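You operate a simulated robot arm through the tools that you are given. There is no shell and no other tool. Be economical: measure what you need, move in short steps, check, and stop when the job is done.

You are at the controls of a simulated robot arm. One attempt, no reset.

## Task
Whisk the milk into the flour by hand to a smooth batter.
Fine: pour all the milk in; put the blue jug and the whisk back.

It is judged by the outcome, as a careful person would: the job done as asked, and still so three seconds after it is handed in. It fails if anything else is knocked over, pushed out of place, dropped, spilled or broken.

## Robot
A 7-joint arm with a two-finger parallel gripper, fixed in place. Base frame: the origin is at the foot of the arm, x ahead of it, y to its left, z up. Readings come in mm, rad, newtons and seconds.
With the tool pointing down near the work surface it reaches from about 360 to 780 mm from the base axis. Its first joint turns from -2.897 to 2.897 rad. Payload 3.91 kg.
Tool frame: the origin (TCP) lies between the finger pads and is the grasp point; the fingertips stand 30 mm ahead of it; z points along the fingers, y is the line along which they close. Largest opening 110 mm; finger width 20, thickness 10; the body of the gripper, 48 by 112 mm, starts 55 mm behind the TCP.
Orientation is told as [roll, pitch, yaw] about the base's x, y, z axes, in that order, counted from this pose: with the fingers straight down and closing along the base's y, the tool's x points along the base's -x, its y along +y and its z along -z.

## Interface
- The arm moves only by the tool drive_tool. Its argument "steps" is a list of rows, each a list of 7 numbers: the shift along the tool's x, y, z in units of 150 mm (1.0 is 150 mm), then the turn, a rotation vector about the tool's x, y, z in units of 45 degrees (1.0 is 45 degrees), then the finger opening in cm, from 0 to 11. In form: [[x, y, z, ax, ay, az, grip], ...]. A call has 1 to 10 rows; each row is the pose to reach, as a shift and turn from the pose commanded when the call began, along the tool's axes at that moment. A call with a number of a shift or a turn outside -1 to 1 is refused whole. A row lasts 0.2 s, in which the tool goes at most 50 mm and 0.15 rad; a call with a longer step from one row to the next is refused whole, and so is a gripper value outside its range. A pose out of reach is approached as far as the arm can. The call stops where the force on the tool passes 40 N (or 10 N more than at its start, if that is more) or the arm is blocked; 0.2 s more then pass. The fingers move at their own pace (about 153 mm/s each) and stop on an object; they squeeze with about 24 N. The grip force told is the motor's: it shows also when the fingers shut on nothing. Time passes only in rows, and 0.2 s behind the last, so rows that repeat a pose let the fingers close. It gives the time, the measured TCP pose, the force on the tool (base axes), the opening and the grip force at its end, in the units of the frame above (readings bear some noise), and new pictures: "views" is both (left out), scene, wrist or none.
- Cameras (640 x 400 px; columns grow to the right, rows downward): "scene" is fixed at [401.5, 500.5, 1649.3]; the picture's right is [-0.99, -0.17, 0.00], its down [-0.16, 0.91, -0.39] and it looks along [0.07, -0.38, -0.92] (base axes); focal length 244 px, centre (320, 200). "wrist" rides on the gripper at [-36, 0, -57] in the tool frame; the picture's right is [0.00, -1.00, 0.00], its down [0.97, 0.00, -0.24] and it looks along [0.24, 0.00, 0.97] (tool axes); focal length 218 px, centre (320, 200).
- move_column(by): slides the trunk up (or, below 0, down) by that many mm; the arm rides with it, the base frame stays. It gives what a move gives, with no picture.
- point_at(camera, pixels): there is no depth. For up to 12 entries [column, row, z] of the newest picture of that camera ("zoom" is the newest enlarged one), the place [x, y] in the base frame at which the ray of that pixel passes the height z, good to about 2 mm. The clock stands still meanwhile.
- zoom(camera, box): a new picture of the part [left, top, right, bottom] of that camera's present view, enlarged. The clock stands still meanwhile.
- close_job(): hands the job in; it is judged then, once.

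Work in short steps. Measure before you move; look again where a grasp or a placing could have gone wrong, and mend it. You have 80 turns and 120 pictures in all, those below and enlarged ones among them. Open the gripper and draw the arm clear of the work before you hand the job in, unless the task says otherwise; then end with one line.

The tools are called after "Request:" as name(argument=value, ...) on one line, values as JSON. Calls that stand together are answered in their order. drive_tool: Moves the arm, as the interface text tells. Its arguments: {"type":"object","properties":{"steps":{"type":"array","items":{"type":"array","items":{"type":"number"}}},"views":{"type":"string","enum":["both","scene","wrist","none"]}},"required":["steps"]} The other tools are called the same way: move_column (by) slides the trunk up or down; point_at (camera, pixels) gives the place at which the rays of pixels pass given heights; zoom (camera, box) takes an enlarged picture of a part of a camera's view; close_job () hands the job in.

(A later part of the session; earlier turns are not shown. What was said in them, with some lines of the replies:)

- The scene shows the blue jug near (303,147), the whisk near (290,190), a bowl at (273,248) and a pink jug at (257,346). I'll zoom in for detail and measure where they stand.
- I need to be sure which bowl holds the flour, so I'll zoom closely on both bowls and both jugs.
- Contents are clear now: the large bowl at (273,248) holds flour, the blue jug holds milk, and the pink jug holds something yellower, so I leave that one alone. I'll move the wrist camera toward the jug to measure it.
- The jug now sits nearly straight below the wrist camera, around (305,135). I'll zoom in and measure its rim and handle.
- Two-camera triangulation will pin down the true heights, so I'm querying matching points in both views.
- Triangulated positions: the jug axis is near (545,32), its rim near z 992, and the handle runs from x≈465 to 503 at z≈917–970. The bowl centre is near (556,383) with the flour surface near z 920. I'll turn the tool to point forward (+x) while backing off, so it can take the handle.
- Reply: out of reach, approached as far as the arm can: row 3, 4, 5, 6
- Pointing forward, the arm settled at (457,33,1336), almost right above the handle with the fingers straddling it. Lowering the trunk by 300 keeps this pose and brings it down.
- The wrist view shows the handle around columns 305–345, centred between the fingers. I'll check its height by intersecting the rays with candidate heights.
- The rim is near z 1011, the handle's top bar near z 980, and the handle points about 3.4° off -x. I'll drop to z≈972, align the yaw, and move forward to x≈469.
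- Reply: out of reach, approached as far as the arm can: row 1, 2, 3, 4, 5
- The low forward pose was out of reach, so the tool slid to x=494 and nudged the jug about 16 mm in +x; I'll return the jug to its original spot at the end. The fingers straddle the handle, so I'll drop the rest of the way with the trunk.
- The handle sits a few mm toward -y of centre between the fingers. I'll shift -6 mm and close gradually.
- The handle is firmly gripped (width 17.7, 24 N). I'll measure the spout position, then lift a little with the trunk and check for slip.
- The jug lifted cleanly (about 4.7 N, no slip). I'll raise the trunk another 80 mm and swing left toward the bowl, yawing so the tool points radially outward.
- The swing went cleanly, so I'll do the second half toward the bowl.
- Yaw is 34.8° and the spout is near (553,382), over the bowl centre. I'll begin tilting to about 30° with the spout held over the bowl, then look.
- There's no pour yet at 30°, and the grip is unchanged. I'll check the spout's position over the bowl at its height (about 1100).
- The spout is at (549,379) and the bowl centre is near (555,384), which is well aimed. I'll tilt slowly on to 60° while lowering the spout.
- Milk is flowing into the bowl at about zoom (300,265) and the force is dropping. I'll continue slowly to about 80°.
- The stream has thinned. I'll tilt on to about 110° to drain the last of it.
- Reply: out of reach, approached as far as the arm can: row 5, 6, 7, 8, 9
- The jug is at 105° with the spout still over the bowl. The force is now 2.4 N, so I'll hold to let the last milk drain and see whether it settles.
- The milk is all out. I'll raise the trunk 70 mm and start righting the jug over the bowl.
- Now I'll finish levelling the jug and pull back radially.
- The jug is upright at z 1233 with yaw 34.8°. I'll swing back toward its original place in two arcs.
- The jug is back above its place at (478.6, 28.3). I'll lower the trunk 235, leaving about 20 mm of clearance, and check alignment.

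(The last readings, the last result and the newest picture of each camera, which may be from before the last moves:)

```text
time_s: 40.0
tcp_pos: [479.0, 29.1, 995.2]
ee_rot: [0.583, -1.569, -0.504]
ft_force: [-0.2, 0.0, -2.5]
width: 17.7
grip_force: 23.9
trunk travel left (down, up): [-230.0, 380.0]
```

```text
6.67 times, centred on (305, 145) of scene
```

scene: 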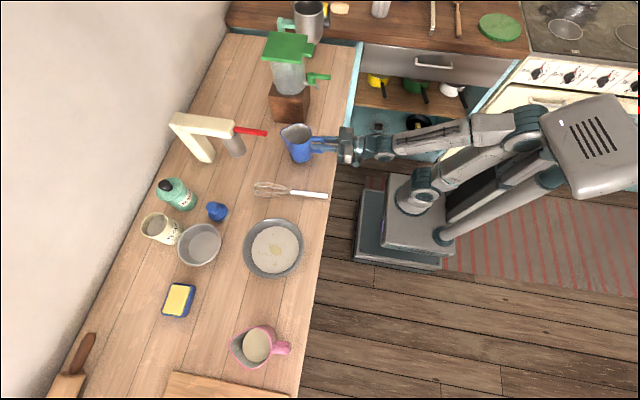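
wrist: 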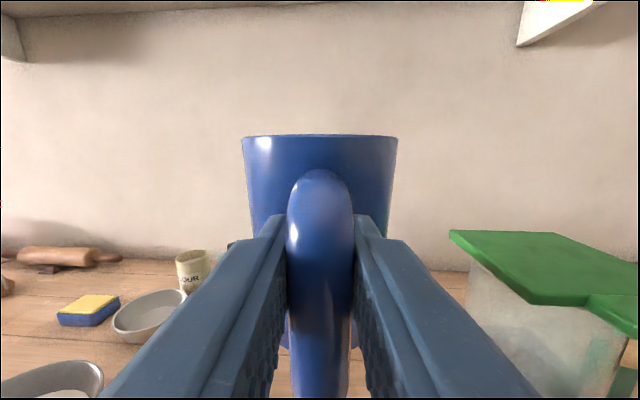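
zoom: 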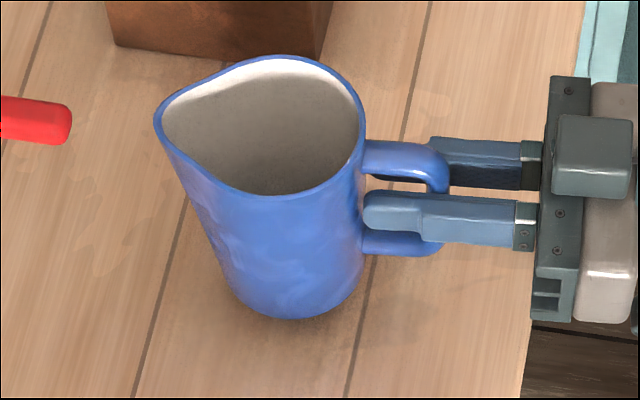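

The jug is empty, and next to the original picture (spout at zoom (178,150)) it is about 6 mm too far in +x. I'll pull back 6 mm, shift +2 mm in y, then lower it.

Request:
drive_tool(steps=[[0, 0.007, -0.02, 0, 0, 0, 0], [0, 0.013, -0.04, 0, 0, 0, 0]], views="none")

Request:
move_column(by=-19)

Request:
move_column(by=-3)

```text
time_s: 40.6
tcp_pos: [471.8, 30.6, 993.4]
ee_rot: [0.283, -1.569, -0.207]
ft_force: [0.7, -0.2, -3.8]
width: 17.7
grip_force: 24.2
trunk travel left (down, up): [-230.0, 380.0]
```

```text
time_s: 41.2
tcp_pos: [472.8, 30.3, 975.4]
ee_rot: [0.558, -1.569, -0.481]
ft_force: [0.5, -0.5, -2.0]
width: 17.8
grip_force: 24.1
trunk travel left (down, up): [-211.0, 399.0]
```

```text
time_s: 41.8
tcp_pos: [472.1, 31.7, 972.2]
ee_rot: [2.394, -1.57, -2.313]
ft_force: [0.8, -0.1, 1.1]
width: 17.8
grip_force: 23.9
trunk travel left (down, up): [-208.0, 402.0]
```

The force flipped to +1.1 N, so the jug is on the surface. I'll open the fingers gently.

Request:
drive_tool(steps=[[0, 0, 0, 0, 0, 0, 1.9], [0, 0, 0, 0, 0, 0, 2.3], [0, 0, 0, 0, 0, 0, 3], [0, 0, 0, 0, 0, 0, 4], [0, 0, 0, 0, 0, 0, 5]], views="both")

Request:
zoom(camera="scene", box=[270, 115, 340, 175])

```text
time_s: 43.0
tcp_pos: [471.5, 30.9, 972.6]
ee_rot: [0.654, -1.568, -0.576]
ft_force: [0.4, 0.0, 1.0]
width: 50.2
grip_force: 0.0
trunk travel left (down, up): [-208.0, 402.0]
```

scene: 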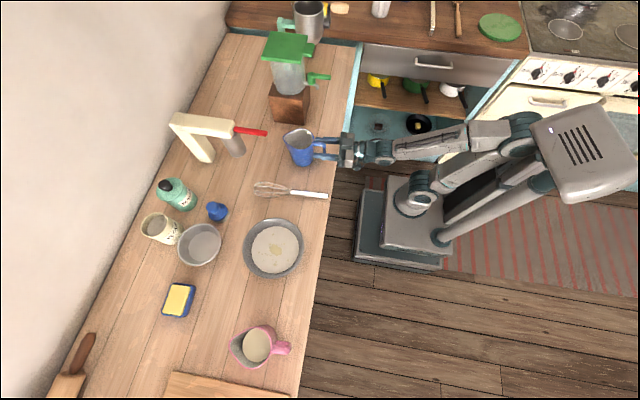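
wrist: 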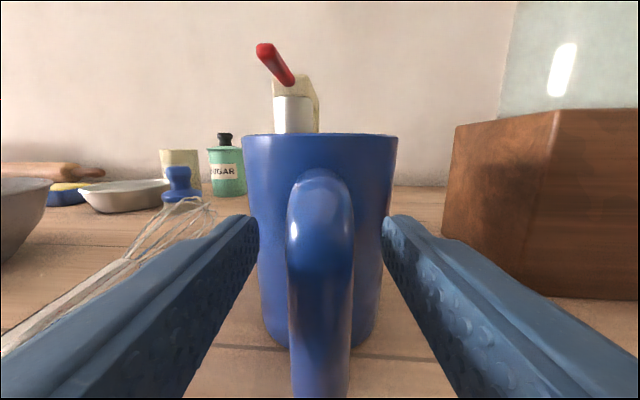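

```text
6.67 times, centred on (305, 145) of scene
```

zoom: 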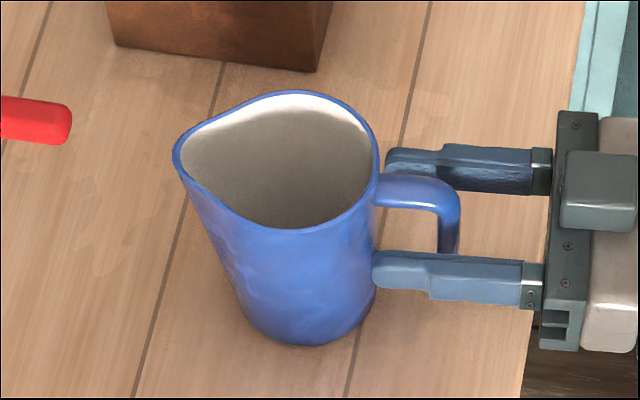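

The jug is back within about a millimetre of where it started and is empty. I'll raise the trunk to clear the handle, turn the tool to point down, and move toward the whisk.

Request:
move_column(by=230)

Request:
drive_tool(steps=[[0, 0.1, 0, 0, 0.16, 0, 5], [0, 0.2, 0, 0, 0.33, 0, 5], [0, 0.35, 0, 0, 0.5, 0, 5], [0, 0.5, 0, 0, 0.66, 0, 5], [0, 0.65, 0, 0, 0.83, 0, 5], [0, 0.8, 0, 0, 1, 0, 5]], views="none")

Request:
drive_tool(steps=[[0, 0.02, 0, 0, 0.16, 0, 5], [0, 0.05, 0, 0, 0.33, 0, 5], [0, 0.08, 0, 0, 0.5, 0, 5], [0, 0.1, 0, 0, 0.66, 0, 5], [0, 0.13, 0, 0, 0.83, 0, 5], [0, 0.15, 0, 0, 1, 0, 5]], views="wrist")

```text
time_s: 45.4
tcp_pos: [473.1, 30.3, 1201.7]
ee_rot: [0.666, -1.568, -0.587]
ft_force: [-0.2, -1.4, -0.5]
width: 50.3
grip_force: 0.0
trunk travel left (down, up): [-438.0, 172.0]
```

```text
time_s: 46.8
tcp_pos: [466.7, 150.2, 1201.6]
ee_rot: [0.001, -0.782, 0.077]
ft_force: [-0.5, -0.7, -0.2]
width: 49.9
grip_force: 0.1
trunk travel left (down, up): [-438.0, 172.0]
```

```text
time_s: 48.2
tcp_pos: [461.7, 172.8, 1202.7]
ee_rot: [-0.002, 0.003, 0.077]
ft_force: [-0.5, 0.4, 0.2]
width: 50.1
grip_force: 0.0
trunk travel left (down, up): [-438.0, 172.0]
```

wrist: 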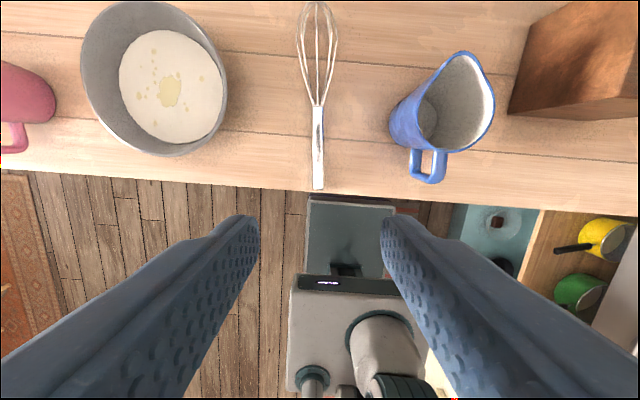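

With the tool down at yaw 4.4°, the whisk lies straight along the image at column 318, so it's aligned with the fingers. I'll measure its handle ends and descend with the trunk.

Request:
point_at(camera="wrist", pixels=[[318, 188, 893], [318, 146, 893], [318, 105, 893], [318, 2, 905], [311, 150, 893], [325, 150, 893]])

Request:
move_column(by=-200)

Request:
drive_tool(steps=[[-0.05, 0, 0, 0, 0, 0, 6], [-0.14, 0, 0, 0, 0, 0, 6]], views="wrist")

```text
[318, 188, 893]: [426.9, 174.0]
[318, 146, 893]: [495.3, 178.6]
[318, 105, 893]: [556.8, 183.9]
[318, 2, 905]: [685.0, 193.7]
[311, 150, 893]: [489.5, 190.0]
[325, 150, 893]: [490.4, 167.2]
```

```text
time_s: 50.4
tcp_pos: [461.8, 173.6, 1002.9]
ee_rot: [0.0, 0.001, 0.079]
ft_force: [-0.4, -0.1, -0.2]
width: 50.3
grip_force: 0.1
trunk travel left (down, up): [-238.0, 372.0]
```

```text
time_s: 51.0
tcp_pos: [482.8, 175.8, 1002.5]
ee_rot: [0.0, 0.002, 0.078]
ft_force: [-0.6, -0.3, 0.0]
width: 60.0
grip_force: 0.1
trunk travel left (down, up): [-238.0, 372.0]
```

wrist: 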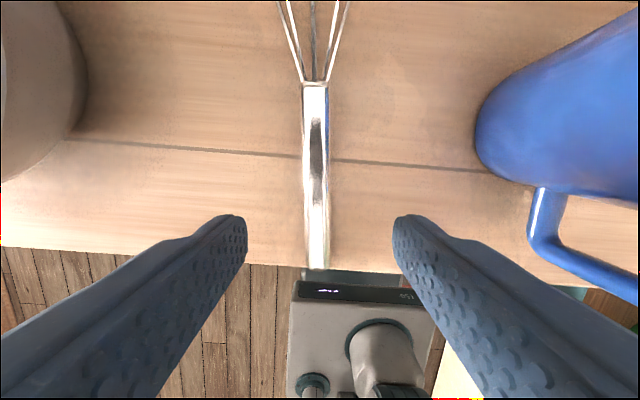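

The whisk handle is about 20 mm wide and roughly 3 mm to +y of centre. I'll descend to TCP z≈917 and close on it.

Request:
drive_tool(steps=[[0, 0.02, 0.2, 0, 0, 0, 6], [0, 0.02, 0.4, 0, 0, 0, 6], [0, 0.02, 0.52, 0, 0, 0, 6], [0, 0.02, 0.57, 0, 0, 0, 6], [0, 0.02, 0.57, 0, 0, 0, 4], [0, 0.02, 0.57, 0, 0, 0, 3], [0, 0.02, 0.57, 0, 0, 0, 2], [0, 0.02, 0.57, 0, 0, 0, 1], [0, 0.02, 0.57, 0, 0, 0, 0], [0, 0.02, 0.57, 0, 0, 0, 0]], views="both")

```text
time_s: 51.9
tcp_pos: [481.5, 177.5, 930.0]
ee_rot: [0.003, -0.021, 0.077]
ft_force: [-10.5, -2.8, 17.9]
width: 60.6
grip_force: 0.5
trunk travel left (down, up): [-238.0, 372.0]
stopped in row 4: the force on the tool passed its limit (the readings are from after the stop); the commanded pose is now the measured one
```

scene: 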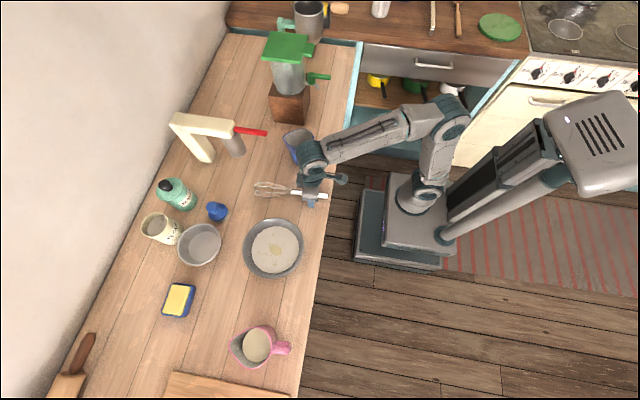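
wrist: 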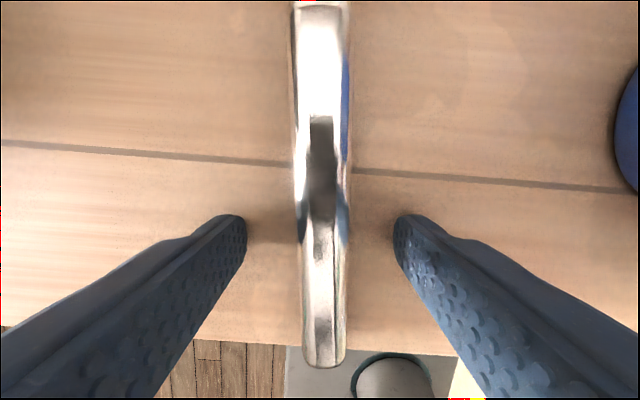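

The fingertips touched the surface at TCP z 930, so it sits a little higher than I assumed. They straddle the handle, which is centred around column 322; I'll back up 3 mm and close gradually.

Request:
drive_tool(steps=[[0, 0, -0.02, 0, 0, 0, 6], [0, 0, -0.02, 0, 0, 0, 5], [0, 0, -0.02, 0, 0, 0, 4], [0, 0, -0.02, 0, 0, 0, 3], [0, 0, -0.02, 0, 0, 0, 2.5], [0, 0, -0.02, 0, 0, 0, 2], [0, 0, -0.02, 0, 0, 0, 1.5], [0, 0, -0.02, 0, 0, 0, 1], [0, 0, -0.02, 0, 0, 0, 0], [0, 0, -0.02, 0, 0, 0, 0]], views="both")

```text
time_s: 54.0
tcp_pos: [482.6, 179.3, 930.6]
ee_rot: [0.004, -0.016, 0.078]
ft_force: [0.5, -2.0, 3.2]
width: 18.1
grip_force: 23.5
trunk travel left (down, up): [-238.0, 372.0]
```

scene: 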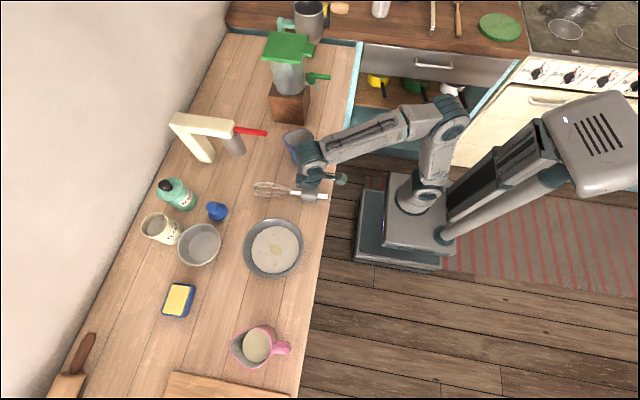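
wrist: 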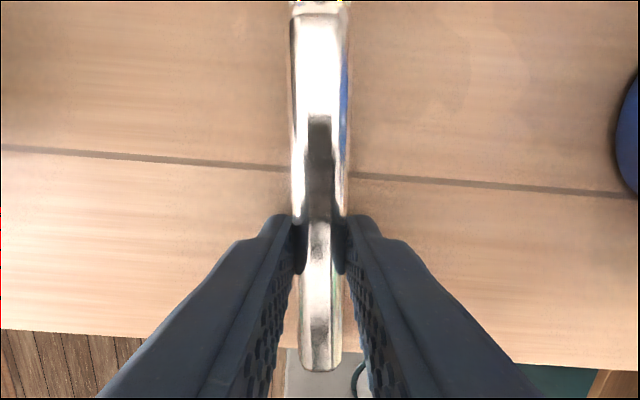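

The whisk is gripped (width 18.1, 23.5 N). I'll lift it high with the trunk to reorient it.

Request:
move_column(by=300)

Request:
drive_tool(steps=[[0, 0, 0, 0, 0, 0, 0]], views="both")

```text
time_s: 57.0
tcp_pos: [483.5, 179.2, 1230.5]
ee_rot: [0.003, -0.016, 0.077]
ft_force: [0.1, -0.3, -1.1]
width: 18.4
grip_force: 24.1
trunk travel left (down, up): [-538.0, 72.0]
```

```text
time_s: 57.5
tcp_pos: [482.7, 179.3, 1231.2]
ee_rot: [0.003, -0.017, 0.076]
ft_force: [-0.8, 0.3, -1.7]
width: 18.4
grip_force: 24.2
trunk travel left (down, up): [-538.0, 72.0]
```

scene: 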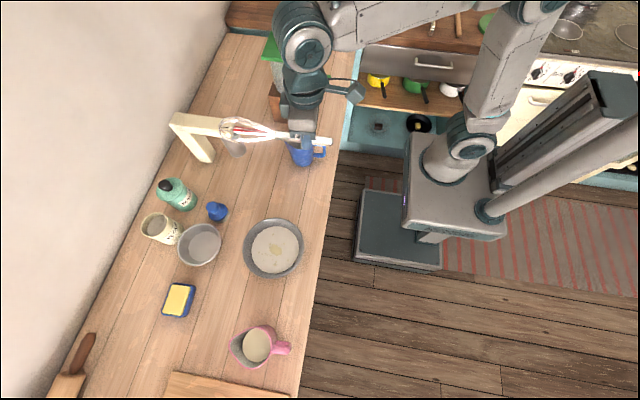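
wrist: 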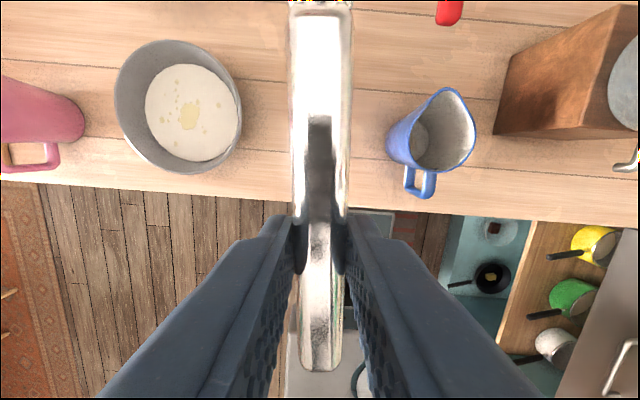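

The whisk is secure. To get its head down with the tool pointing outward, I'll turn 180° about the diagonal axis in 45° calls, starting toward +y.

Request:
drive_tool(steps=[[0, 0, 0, -0.118, 0, 0.118, 0], [0, 0, 0, -0.236, 0, 0.236, 0], [0, 0, 0, -0.354, 0, 0.354, 0], [0, 0, 0, -0.471, 0, 0.471, 0], [0, 0, 0, -0.589, 0, 0.589, 0], [0, 0, 0, -0.707, 0, 0.707, 0]], views="none")

Request:
drive_tool(steps=[[0, 0, 0, -0.118, 0, 0.118, 0], [0, 0, 0, -0.236, 0, 0.236, 0], [0, 0, 0, -0.354, 0, 0.354, 0], [0, 0, 0, -0.471, 0, 0.471, 0], [0, 0, 0, -0.589, 0, 0.589, 0], [0, 0, 0, -0.707, 0, 0.707, 0]], views="scene")

```text
time_s: 58.9
tcp_pos: [482.0, 178.8, 1230.0]
ee_rot: [0.54, 0.137, -0.452]
ft_force: [0.4, -0.7, -0.4]
width: 17.9
grip_force: 24.0
trunk travel left (down, up): [-538.0, 72.0]
```

```text
time_s: 60.2
tcp_pos: [482.3, 179.1, 1229.4]
ee_rot: [0.974, 0.516, -0.867]
ft_force: [-0.4, 0.1, -0.8]
width: 18.4
grip_force: 23.7
trunk travel left (down, up): [-538.0, 72.0]
```

scene: 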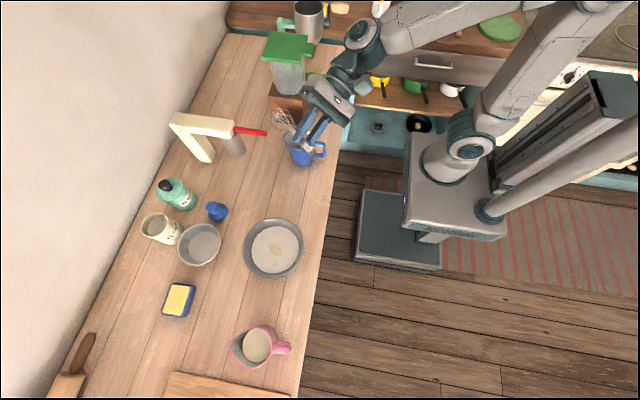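

Halfway through with no reach trouble, I'll continue the turn.

Request:
drive_tool(steps=[[0, 0, 0, -0.118, 0, 0.118, 0], [0, 0, 0, -0.236, 0, 0.236, 0], [0, 0, 0, -0.354, 0, 0.354, 0], [0, 0, 0, -0.471, 0, 0.471, 0], [0, 0, 0, -0.589, 0, 0.589, 0], [0, 0, 0, -0.707, 0, 0.707, 0]], views="scene")

```text
time_s: 61.6
tcp_pos: [483.4, 180.2, 1230.9]
ee_rot: [1.315, 1.019, -1.183]
ft_force: [0.1, -0.2, -0.2]
width: 18.1
grip_force: 24.3
trunk travel left (down, up): [-538.0, 72.0]
```

scene: 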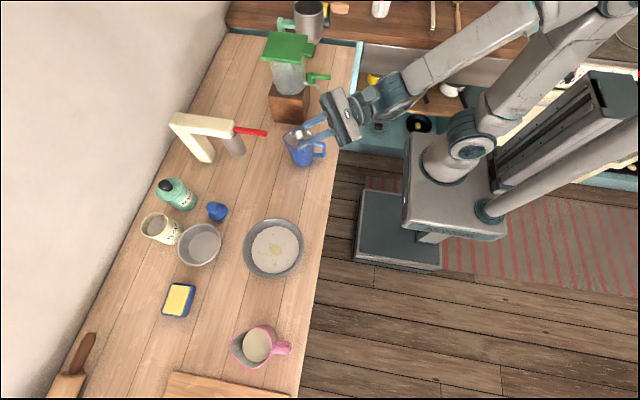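

One more 45° should bring the head straight down.

Request:
drive_tool(steps=[[0, 0, 0, -0.118, 0, 0.118, 0], [0, 0, 0, -0.236, 0, 0.236, 0], [0, 0, 0, -0.354, 0, 0.354, 0], [0, 0, 0, -0.471, 0, 0.471, 0], [0, 0, 0, -0.589, 0, 0.589, 0], [0, 0, 0, -0.707, 0, 0.707, 0]], views="both")

```text
time_s: 62.6
tcp_pos: [464.0, 222.8, 1220.5]
ee_rot: [-1.161, 1.452, 2.491]
ft_force: [-1.0, 1.3, -0.6]
width: 18.1
grip_force: 24.2
out of reach, approached as far as the arm can: row 2
trunk travel left (down, up): [-538.0, 72.0]
stopped in row 4: the arm was blocked; the commanded pose is now the measured one
```

scene: 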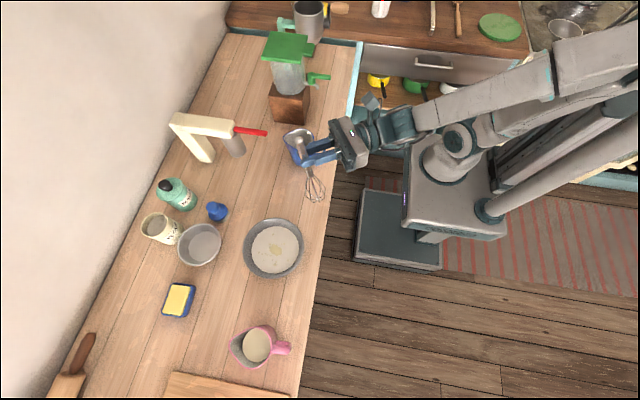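
wrist: 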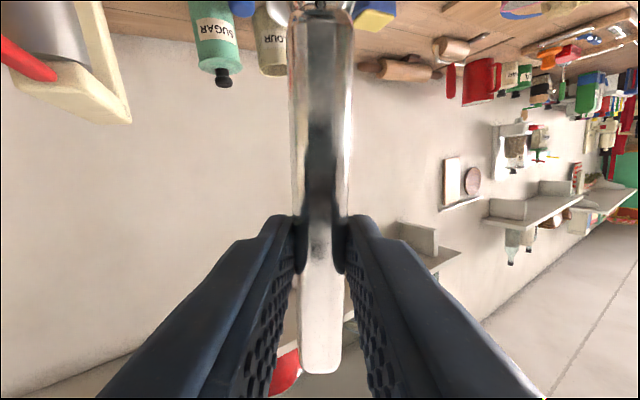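

The wrist flipped through to nearly the goal: the tool points outward at azimuth about 30° and the whisk head points down within 7°, still firm in the grip. I'll carry it above the bowl centre and straighten it along the way.

Request:
drive_tool(steps=[[-0.002, -0.06, 0.1, 0, 0, 0, 0], [-0.007, -0.17, 0.26, 0, 0, 0, 0], [-0.013, -0.3, 0.43, 0, 0.015, -0.035, 0], [-0.018, -0.42, 0.6, 0, 0.03, -0.07, 0], [-0.023, -0.53, 0.76, 0, 0.045, -0.105, 0], [-0.027, -0.6, 0.86, 0, 0.06, -0.139, 0], [-0.027, -0.627, 0.895, 0, 0.06, -0.139, 0]], views="both")

Request:
zoom(camera="scene", box=[200, 170, 360, 290])

```text
time_s: 64.2
tcp_pos: [537.9, 372.9, 1220.1]
ee_rot: [1.26, 1.567, -1.375]
ft_force: [0.5, -0.1, -1.0]
width: 18.5
grip_force: 24.8
trunk travel left (down, up): [-538.0, 72.0]
```

scene: 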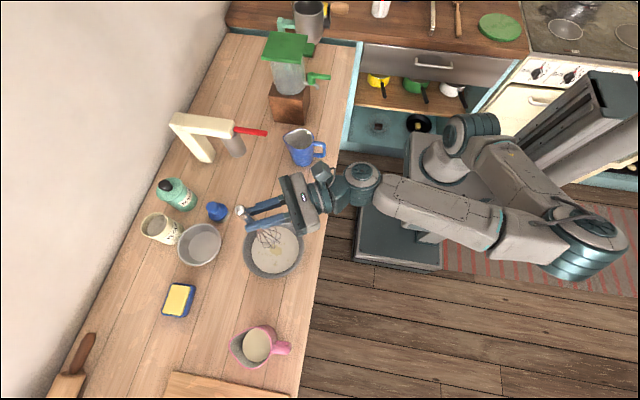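
wrist: 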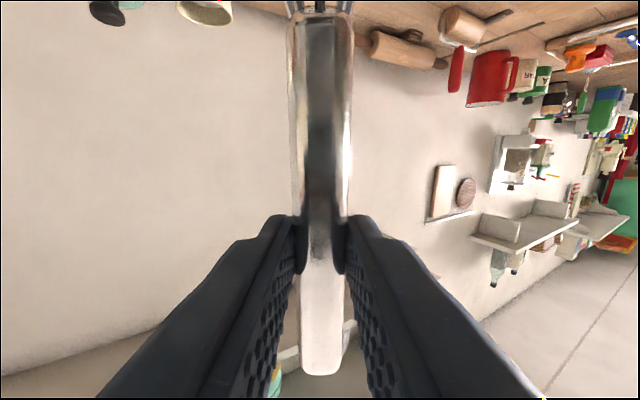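

```text
3.33 times, centred on (280, 230) of scene
```

zoom: 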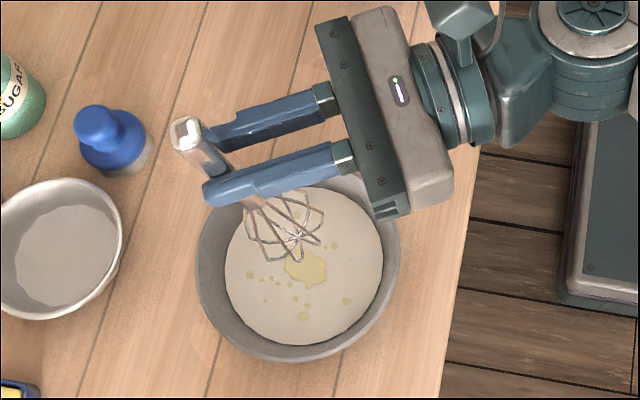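

The whisk hangs vertically over the batter. I'll check where its tip is relative to the bowl centre.

Request:
point_at(camera="scene", pixels=[[273.4, 242, 1020], [273.4, 242, 1035], [271, 236, 1030], [274, 249, 975], [243, 248, 975], [304, 248, 975]])

Request:
move_column(by=-75)

Request:
zoom(camera="scene", box=[200, 170, 360, 290])

```text
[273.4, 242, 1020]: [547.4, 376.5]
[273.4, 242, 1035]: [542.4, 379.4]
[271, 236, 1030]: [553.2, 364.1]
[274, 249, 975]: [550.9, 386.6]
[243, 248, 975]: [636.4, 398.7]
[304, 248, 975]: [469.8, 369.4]
```

```text
time_s: 65.3
tcp_pos: [537.3, 373.8, 1146.3]
ee_rot: [1.349, 1.569, -1.283]
ft_force: [-0.2, 1.0, -1.0]
width: 18.5
grip_force: 24.3
trunk travel left (down, up): [-463.0, 147.0]
```

```text
3.33 times, centred on (280, 230) of scene
```

zoom: 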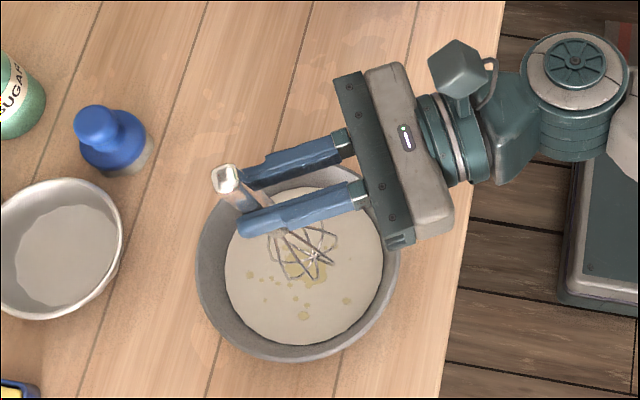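

The tip is just above the milk. I'll shift about 8 mm toward the bowl centre and lower it into the mix, watching the force.

Request:
drive_tool(steps=[[0, 0, 0.055, 0, 0, 0, 0]], views="none")

Request:
move_column(by=-25)

Request:
move_column(by=-8)

Request:
zoom(camera="scene", box=[220, 190, 340, 290])

```text
time_s: 65.7
tcp_pos: [543.6, 376.7, 1144.2]
ee_rot: [1.341, 1.567, -1.294]
ft_force: [-0.5, -1.0, -1.1]
width: 18.4
grip_force: 23.2
trunk travel left (down, up): [-463.0, 147.0]
```

```text
time_s: 66.5
tcp_pos: [543.6, 376.6, 1120.4]
ee_rot: [1.348, 1.567, -1.288]
ft_force: [0.2, -0.4, -0.3]
width: 18.3
grip_force: 24.0
trunk travel left (down, up): [-438.0, 172.0]
```

```text
time_s: 67.0
tcp_pos: [543.0, 376.8, 1112.4]
ee_rot: [1.328, 1.568, -1.304]
ft_force: [-0.1, 0.2, -1.5]
width: 18.1
grip_force: 23.7
trunk travel left (down, up): [-430.0, 180.0]
```

```text
4.00 times, centred on (280, 240) of scene
```

zoom: 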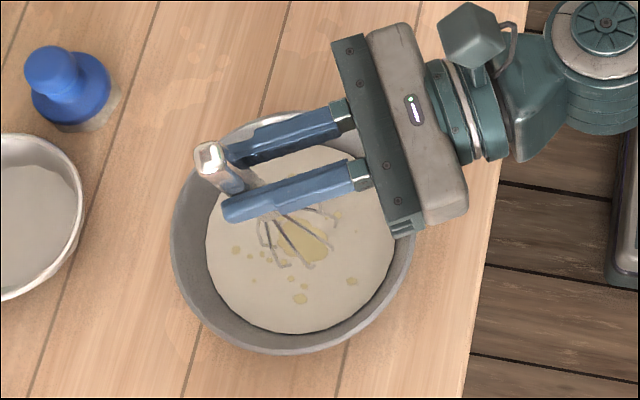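

The wires are submerged near the batter centre and there's no contact force. I'll go 8 mm deeper, checking for the floor.

Request:
move_column(by=-5)

Request:
move_column(by=-4)

```text
time_s: 67.6
tcp_pos: [544.3, 376.2, 1106.4]
ee_rot: [1.328, 1.568, -1.305]
ft_force: [-0.3, -0.6, -1.2]
width: 18.3
grip_force: 23.8
trunk travel left (down, up): [-425.0, 185.0]
```

```text
time_s: 68.1
tcp_pos: [542.2, 376.1, 1103.2]
ee_rot: [1.324, 1.567, -1.31]
ft_force: [-0.6, -0.7, -0.7]
width: 18.3
grip_force: 24.1
trunk travel left (down, up): [-421.0, 189.0]
```

There's still no floor contact (tip near z 912). I'll begin with a gentle 20 mm-radius stirring circle.

Request:
drive_tool(steps=[[0, 0, 0.133, 0, 0, 0, 0], [0, 0.086, 0.102, 0, 0, 0, 0], [0, 0.131, 0.023, 0, 0, 0, 0], [0, 0.115, -0.067, 0, 0, 0, 0], [0, 0.045, -0.125, 0, 0, 0, 0], [0, -0.045, -0.125, 0, 0, 0, 0], [0, -0.115, -0.067, 0, 0, 0, 0], [0, -0.131, 0.023, 0, 0, 0, 0], [0, -0.086, 0.102, 0, 0, 0, 0], [0, 0, 0.133, 0, 0, 0, 0]], views="scene")

Request:
zoom(camera="scene", box=[220, 190, 340, 290])

```text
time_s: 70.3
tcp_pos: [560.1, 385.5, 1103.0]
ee_rot: [1.19, 1.567, -1.443]
ft_force: [0.5, 0.3, -1.2]
width: 18.1
grip_force: 23.6
trunk travel left (down, up): [-421.0, 189.0]
```

scene: 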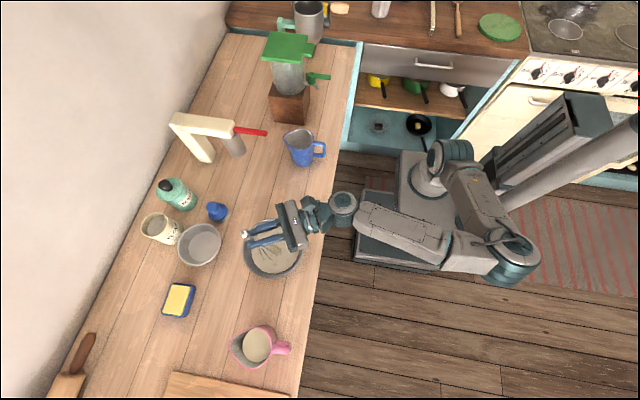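

```text
4.00 times, centred on (280, 240) of scene
```

zoom: 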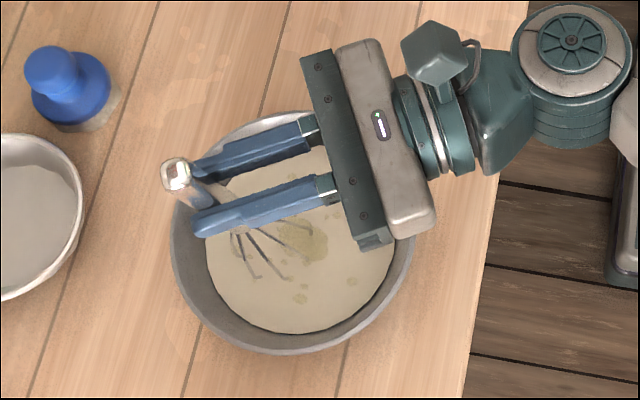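

The mix is changing colour, the bowl hasn't moved and the forces are small. I'll continue with two revolutions per call.

Request:
drive_tool(steps=[[0, 0.14, -0.102, 0, 0, 0, 0], [0, 0.086, -0.266, 0, 0, 0, 0], [0, -0.086, -0.266, 0, 0, 0, 0], [0, -0.14, -0.102, 0, 0, 0, 0], [0, 0, 0, 0, 0, 0, 0], [0, 0.14, -0.102, 0, 0, 0, 0], [0, 0.086, -0.266, 0, 0, 0, 0], [0, -0.086, -0.266, 0, 0, 0, 0], [0, -0.14, -0.102, 0, 0, 0, 0], [0, 0, 0, 0, 0, 0, 0]], views="none")

Request:
drive_tool(steps=[[0, 0.14, -0.102, 0, 0, 0, 0], [0, 0.086, -0.266, 0, 0, 0, 0], [0, -0.086, -0.266, 0, 0, 0, 0], [0, -0.14, -0.102, 0, 0, 0, 0], [0, 0, 0, 0, 0, 0, 0], [0, 0.14, -0.102, 0, 0, 0, 0], [0, 0.086, -0.266, 0, 0, 0, 0], [0, -0.086, -0.266, 0, 0, 0, 0], [0, -0.14, -0.102, 0, 0, 0, 0], [0, 0, 0, 0, 0, 0, 0]], views="none")

Request:
zoom(camera="scene", box=[220, 190, 340, 290])

```text
time_s: 72.5
tcp_pos: [560.1, 385.0, 1101.8]
ee_rot: [1.185, 1.569, -1.449]
ft_force: [-0.6, 0.4, -1.1]
width: 18.3
grip_force: 23.6
trunk travel left (down, up): [-421.0, 189.0]
```

```text
time_s: 74.7
tcp_pos: [561.7, 387.2, 1103.3]
ee_rot: [1.152, 1.566, -1.482]
ft_force: [0.2, 0.1, -0.6]
width: 18.3
grip_force: 24.2
trunk travel left (down, up): [-421.0, 189.0]
```

```text
4.00 times, centred on (280, 240) of scene
```

zoom: 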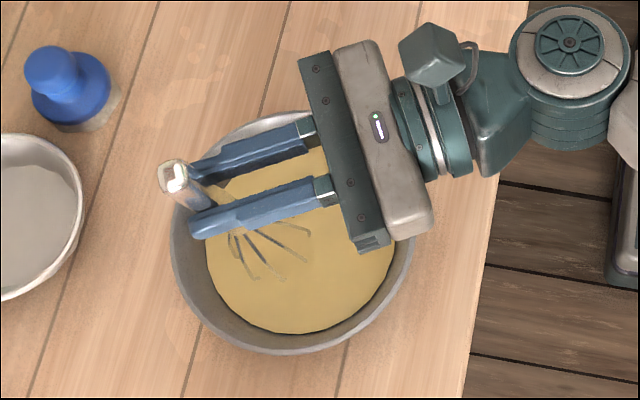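

It's now a uniform yellow batter. I'll do a couple more turns to make sure it's smooth, and see whether anything still changes.

Request:
drive_tool(steps=[[0, 0.14, -0.102, 0, 0, 0, 0], [0, 0.086, -0.266, 0, 0, 0, 0], [0, -0.086, -0.266, 0, 0, 0, 0], [0, -0.14, -0.102, 0, 0, 0, 0], [0, 0, 0, 0, 0, 0, 0], [0, 0.14, -0.102, 0, 0, 0, 0], [0, 0.086, -0.266, 0, 0, 0, 0], [0, -0.086, -0.266, 0, 0, 0, 0], [0, -0.14, -0.102, 0, 0, 0, 0], [0, 0, 0, 0, 0, 0, 0]], views="none")

Request:
drive_tool(steps=[[0, 0.14, -0.102, 0, 0, 0, 0], [0, 0.086, -0.266, 0, 0, 0, 0], [0, -0.086, -0.266, 0, 0, 0, 0], [0, -0.14, -0.102, 0, 0, 0, 0], [0, 0, 0, 0, 0, 0, 0], [0, 0.14, -0.102, 0, 0, 0, 0], [0, 0.086, -0.266, 0, 0, 0, 0], [0, -0.04, -0.2, 0, 0, 0, 0], [0, 0, -0.147, 0, 0, 0, 0], [0, 0, -0.147, 0, 0, 0, 0]], views="none")

Request:
zoom(camera="scene", box=[220, 190, 340, 290])

```text
time_s: 76.9
tcp_pos: [563.2, 386.4, 1102.5]
ee_rot: [1.181, 1.568, -1.452]
ft_force: [-0.5, 0.0, -1.4]
width: 18.3
grip_force: 23.5
trunk travel left (down, up): [-421.0, 189.0]
```

```text
time_s: 79.1
tcp_pos: [541.8, 374.8, 1104.5]
ee_rot: [1.326, 1.566, -1.309]
ft_force: [0.2, -0.7, -0.6]
width: 18.1
grip_force: 24.2
trunk travel left (down, up): [-421.0, 189.0]
```

```text
4.00 times, centred on (280, 240) of scene
```

zoom: 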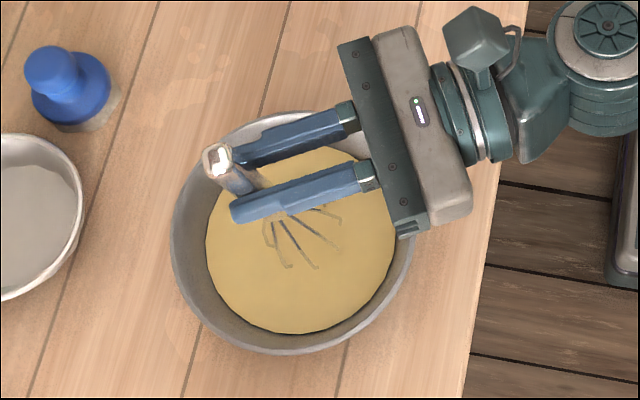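

The batter is smooth and no longer changing. I'll lift the whisk just clear of it and let it drip over the bowl.

Request:
move_column(by=45)

Request:
drive_tool(steps=[[0, 0, 0, 0, 0, 0, 0], [0, 0.04, 0, 0, 0, 0, 0], [0, -0.04, 0, 0, 0, 0, 0], [0, 0.04, 0, 0, 0, 0, 0], [0, -0.04, 0, 0, 0, 0, 0], [0, 0, 0, 0, 0, 0, 0], [0, 0, 0, 0, 0, 0, 0], [0, 0, 0, 0, 0, 0, 0], [0, 0, 0, 0, 0, 0, 0], [0, 0, 0, 0, 0, 0, 0]], views="none")

Request:
drive_tool(steps=[[0, 0, 0, 0, 0, 0, 0], [0, 0, 0, 0, 0, 0, 0], [0, 0, 0, 0, 0, 0, 0], [0, 0, 0, 0, 0, 0, 0], [0, 0, 0, 0, 0, 0, 0], [0, 0, 0, 0, 0, 0, 0], [0, 0, 0, 0, 0, 0, 0], [0, 0, 0, 0, 0, 0, 0], [0, 0, 0, 0, 0, 0, 0], [0, 0, 0, 0, 0, 0, 0]], views="none")

Request:
zoom(camera="scene", box=[220, 190, 340, 290])

```text
time_s: 80.0
tcp_pos: [541.7, 373.9, 1147.6]
ee_rot: [1.268, 1.566, -1.367]
ft_force: [-0.8, -0.6, -1.2]
width: 18.5
grip_force: 24.3
trunk travel left (down, up): [-466.0, 144.0]
```

```text
time_s: 82.2
tcp_pos: [542.2, 376.8, 1148.4]
ee_rot: [1.298, 1.568, -1.336]
ft_force: [-0.9, 0.0, -0.8]
width: 18.2
grip_force: 23.8
trunk travel left (down, up): [-466.0, 144.0]
```

```text
time_s: 84.4
tcp_pos: [541.2, 375.8, 1148.5]
ee_rot: [1.301, 1.567, -1.331]
ft_force: [-0.3, 0.5, -0.9]
width: 18.3
grip_force: 23.9
trunk travel left (down, up): [-466.0, 144.0]
```

```text
4.00 times, centred on (280, 240) of scene
```

zoom: 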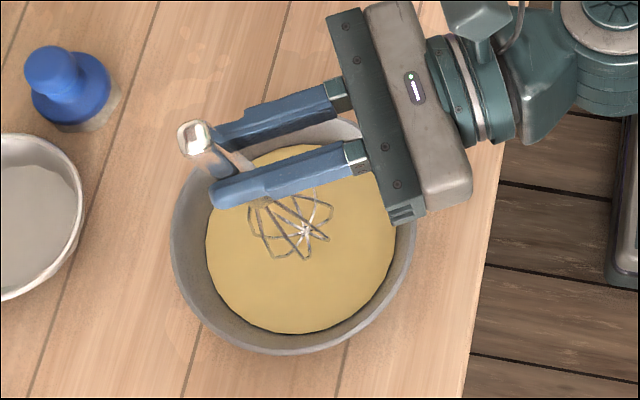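

It isn't dripping. I'll raise the trunk and unwind the 180° turn here, the reverse of before, starting with 45°.

Request:
move_column(by=85)

Request:
drive_tool(steps=[[0, 0, 0, 0.118, 0, -0.118, 0], [0, 0, 0, 0.236, 0, -0.236, 0], [0, 0, 0, 0.354, 0, -0.354, 0], [0, 0, 0, 0.471, 0, -0.471, 0], [0, 0, 0, 0.589, 0, -0.589, 0], [0, 0, 0, 0.707, 0, -0.707, 0]], views="scene")

```text
time_s: 85.6
tcp_pos: [540.6, 377.2, 1233.0]
ee_rot: [1.267, 1.567, -1.364]
ft_force: [1.2, -0.9, -1.3]
width: 18.5
grip_force: 24.1
trunk travel left (down, up): [-551.0, 59.0]
```

```text
time_s: 87.0
tcp_pos: [541.4, 374.5, 1233.2]
ee_rot: [1.28, 1.018, -0.782]
ft_force: [0.5, 0.0, -0.3]
width: 18.3
grip_force: 24.2
trunk travel left (down, up): [-551.0, 59.0]
```

scene: 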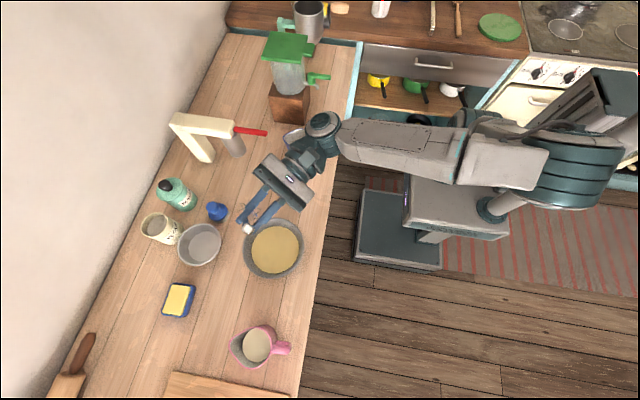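

That worked without trouble; next 45°.

Request:
drive_tool(steps=[[0, 0, 0, 0.118, 0, -0.118, 0], [0, 0, 0, 0.236, 0, -0.236, 0], [0, 0, 0, 0.354, 0, -0.354, 0], [0, 0, 0, 0.471, 0, -0.471, 0], [0, 0, 0, 0.589, 0, -0.589, 0], [0, 0, 0, 0.707, 0, -0.707, 0]], views="none")

Request:
drive_tool(steps=[[0, 0, 0, 0.118, 0, -0.118, 0], [0, 0, 0, 0.236, 0, -0.236, 0], [0, 0, 0, 0.354, 0, -0.354, 0]], views="scene")

```text
time_s: 88.4
tcp_pos: [541.0, 376.3, 1233.8]
ee_rot: [0.951, 0.52, -0.448]
ft_force: [0.0, 0.7, 0.3]
width: 18.2
grip_force: 23.9
trunk travel left (down, up): [-551.0, 59.0]
```

```text
time_s: 89.2
tcp_pos: [541.3, 377.0, 1233.2]
ee_rot: [0.752, 0.311, -0.248]
ft_force: [-0.2, 0.7, -0.2]
width: 18.3
grip_force: 23.9
trunk travel left (down, up): [-551.0, 59.0]
```

scene: 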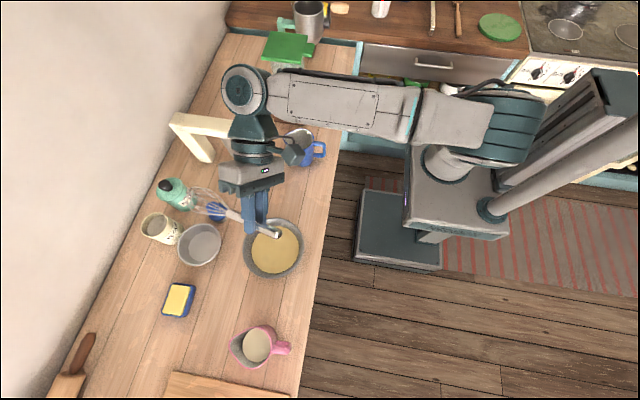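

Going well; I'll finish the remaining 67.5°.

Request:
drive_tool(steps=[[0, 0, 0, 0.118, 0, -0.118, 0], [0, 0, 0, 0.236, 0, -0.236, 0], [0, 0, 0, 0.354, 0, -0.354, 0], [0, 0, 0, 0.471, 0, -0.471, 0], [0, 0, 0, 0.589, 0, -0.589, 0], [0, 0, 0, 0.707, 0, -0.707, 0]], views="none")

Request:
drive_tool(steps=[[0, 0, 0, 0.118, 0, -0.118, 0], [0, 0, 0, 0.236, 0, -0.236, 0], [0, 0, 0, 0.354, 0, -0.354, 0]], views="scene")

```text
time_s: 90.6
tcp_pos: [540.4, 377.0, 1232.8]
ee_rot: [0.267, 0.036, 0.235]
ft_force: [-0.3, -0.4, -1.2]
width: 18.1
grip_force: 24.1
trunk travel left (down, up): [-551.0, 59.0]
```

```text
time_s: 91.4
tcp_pos: [542.3, 375.4, 1234.3]
ee_rot: [-0.005, 0.002, 0.508]
ft_force: [0.9, -0.5, -0.6]
width: 18.3
grip_force: 24.0
trunk travel left (down, up): [-551.0, 59.0]
```

scene: 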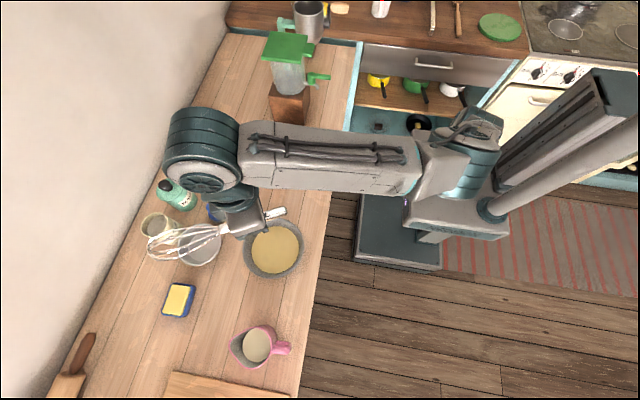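

The tool points down again at yaw 29°. I'll translate back over the whisk's resting spot (482.6, 179.3) and yaw back to 4.4°.

Request:
drive_tool(steps=[[0.08, -0.08, 0, 0, 0, 0.05, 0], [0.22, -0.21, 0, 0, 0, 0.12, 0], [0.38, -0.37, 0, 0, 0, 0.21, 0], [0.54, -0.52, 0, 0, 0, 0.3, 0], [0.7, -0.68, 0, 0, 0, 0.39, 0], [0.85, -0.82, 0, 0, 0, 0.48, 0], [0.95, -0.92, 0, 0, 0, 0.53, 0], [0.983, -0.952, 0, 0, 0, 0.549, 0]], views="both")

```text
time_s: 93.2
tcp_pos: [481.8, 178.9, 1233.6]
ee_rot: [-0.006, 0.001, 0.078]
ft_force: [0.3, -0.6, -0.7]
width: 18.5
grip_force: 24.1
trunk travel left (down, up): [-551.0, 59.0]
```

scene: 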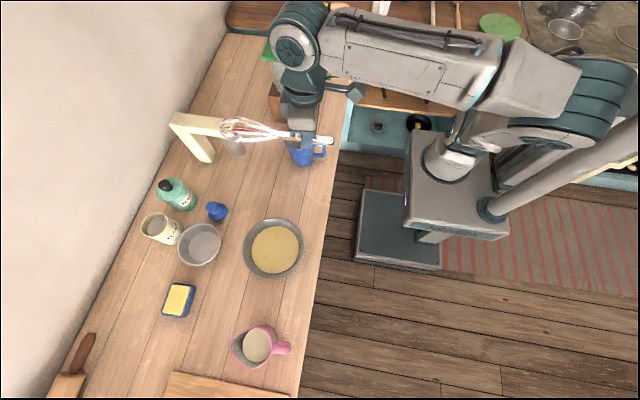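
wrist: 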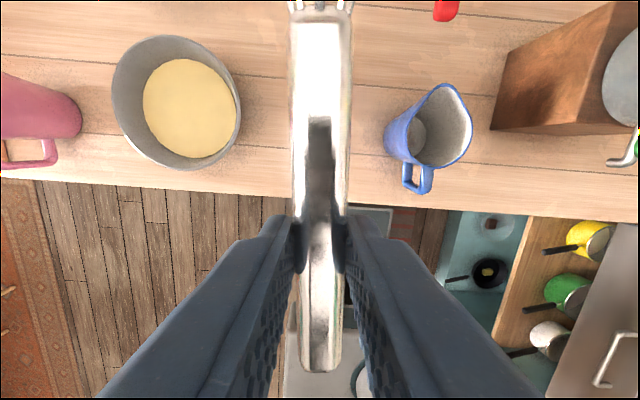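

The position and yaw match the grasp pose. I'll lower the trunk to within about 12 mm of the surface and look.

Request:
move_column(by=-150)

Request:
move_column(by=-140)

Request:
drive_tool(steps=[[0, 0, 0, 0, 0, 0, 0]], views="both")

```text
time_s: 94.9
tcp_pos: [481.4, 178.4, 1084.2]
ee_rot: [-0.005, 0.0, 0.078]
ft_force: [0.3, 0.9, 0.0]
width: 18.2
grip_force: 23.9
trunk travel left (down, up): [-401.0, 209.0]
```

```text
time_s: 96.6
tcp_pos: [482.2, 179.3, 944.1]
ee_rot: [-0.003, 0.0, 0.075]
ft_force: [-0.8, 0.1, -0.7]
width: 18.3
grip_force: 23.7
trunk travel left (down, up): [-261.0, 349.0]
```

```text
time_s: 97.0
tcp_pos: [480.9, 179.3, 943.6]
ee_rot: [-0.003, -0.001, 0.075]
ft_force: [-0.5, 0.5, -0.1]
width: 18.1
grip_force: 24.4
trunk travel left (down, up): [-261.0, 349.0]
```

scene: 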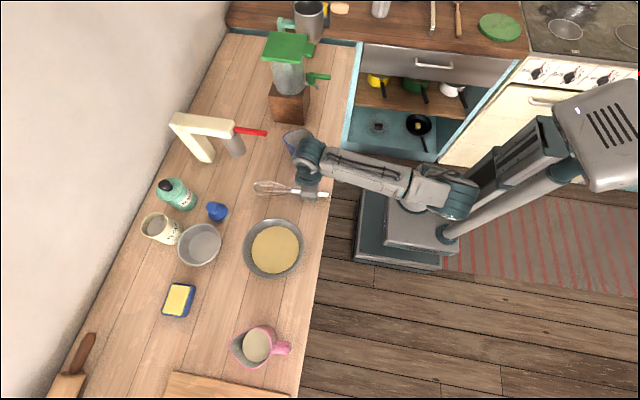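
wrist: 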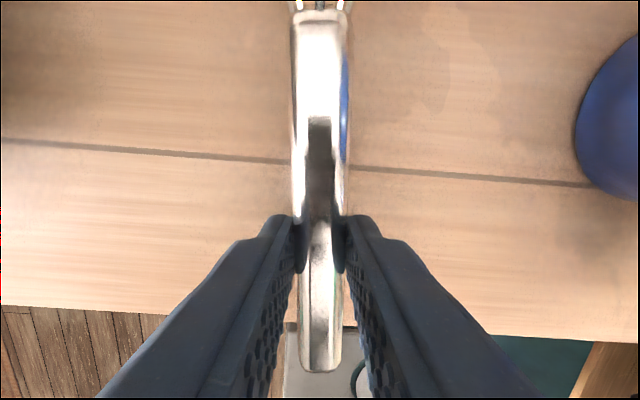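

All aligned. I'll restore the 1° pitch from the grasp and lower in small steps until it touches.

Request:
drive_tool(steps=[[-0.01, 0, 0, 0, -0.02, 0, 0]], views="none")

Request:
move_column(by=-10)

Request:
move_column(by=-2)

```text
time_s: 97.4
tcp_pos: [484.5, 177.8, 943.1]
ee_rot: [-0.003, -0.017, 0.076]
ft_force: [0.0, -0.4, -0.5]
width: 18.4
grip_force: 23.5
trunk travel left (down, up): [-261.0, 349.0]
```

```text
time_s: 98.0
tcp_pos: [483.0, 178.1, 933.3]
ee_rot: [-0.003, -0.016, 0.078]
ft_force: [-0.3, 0.7, -0.5]
width: 18.1
grip_force: 24.3
trunk travel left (down, up): [-251.0, 359.0]
```

```text
time_s: 98.5
tcp_pos: [482.3, 179.3, 932.3]
ee_rot: [-0.004, -0.017, 0.077]
ft_force: [0.9, 0.3, -1.5]
width: 18.1
grip_force: 24.1
trunk travel left (down, up): [-249.0, 361.0]
```

One more millimetre or so to the original height of 930.6, then I'll release gently.

Request:
move_column(by=-1.5)

Request:
drive_tool(steps=[[0, 0, 0, 0, 0, 0, 1.9], [0, 0, 0, 0, 0, 0, 2.2], [0, 0, 0, 0, 0, 0, 3], [0, 0, 0, 0, 0, 0, 4], [0, 0, 0, 0, 0, 0, 5]], views="wrist")

```text
time_s: 99.0
tcp_pos: [482.5, 177.7, 931.3]
ee_rot: [-0.005, -0.021, 0.079]
ft_force: [0.1, 0.5, 4.6]
width: 18.1
grip_force: 24.4
trunk travel left (down, up): [-248.0, 362.0]
```

```text
time_s: 100.2
tcp_pos: [483.0, 178.5, 929.9]
ee_rot: [-0.004, -0.017, 0.078]
ft_force: [0.1, 0.3, -1.0]
width: 50.0
grip_force: 0.1
trunk travel left (down, up): [-248.0, 362.0]
```

wrist: 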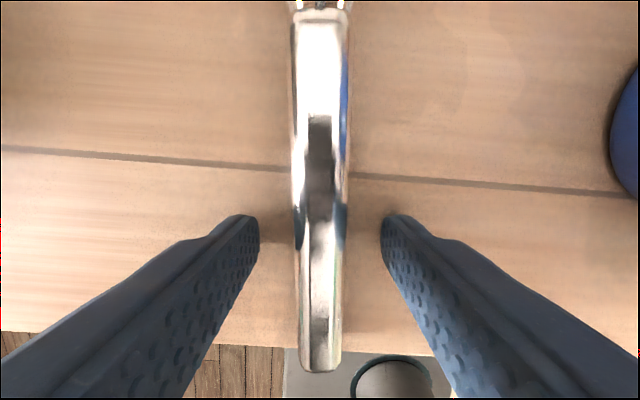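

The whisk is released and lying still. I'll raise the arm clear and inspect the scene.

Request:
move_column(by=300)

Request:
drive_tool(steps=[[0.2, 0, 0, 0, 0, 0, 5], [0.4, 0, 0, 0, 0, 0, 5], [0.5, 0, 0, 0, 0, 0, 5]], views="scene")

Request:
zoom(camera="scene", box=[220, 110, 350, 290])

```text
time_s: 103.2
tcp_pos: [482.8, 178.7, 1230.1]
ee_rot: [-0.004, -0.016, 0.076]
ft_force: [-0.2, 0.0, 0.0]
width: 49.9
grip_force: 0.0
trunk travel left (down, up): [-548.0, 62.0]
```

```text
time_s: 104.0
tcp_pos: [407.9, 173.1, 1229.2]
ee_rot: [-0.004, -0.014, 0.077]
ft_force: [0.0, 0.4, -0.2]
width: 50.1
grip_force: 0.0
trunk travel left (down, up): [-548.0, 62.0]
```

scene: 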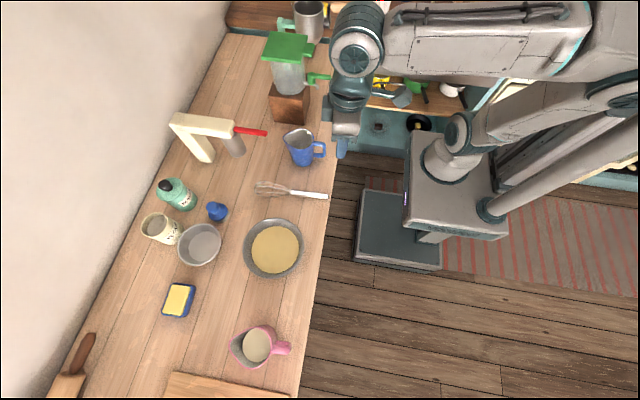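

```text
2.22 times, centred on (285, 200) of scene
```

zoom: 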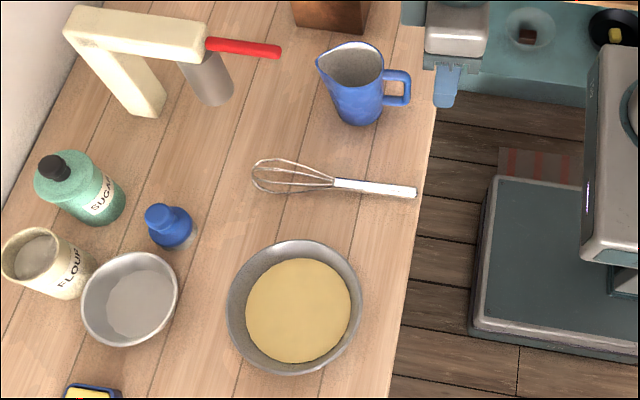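

The batter is smooth, the jug is empty and in place, the whisk is back within a couple of millimetres, and nothing has spilled or shifted. The arm is clear, so I'm handing it in.

Request:
close_job()

```text
The job is handed in.
```

I poured all the milk into the flour and whisked it to a smooth batter; the empty blue jug and the whisk are back in their places, and I saw no spills.
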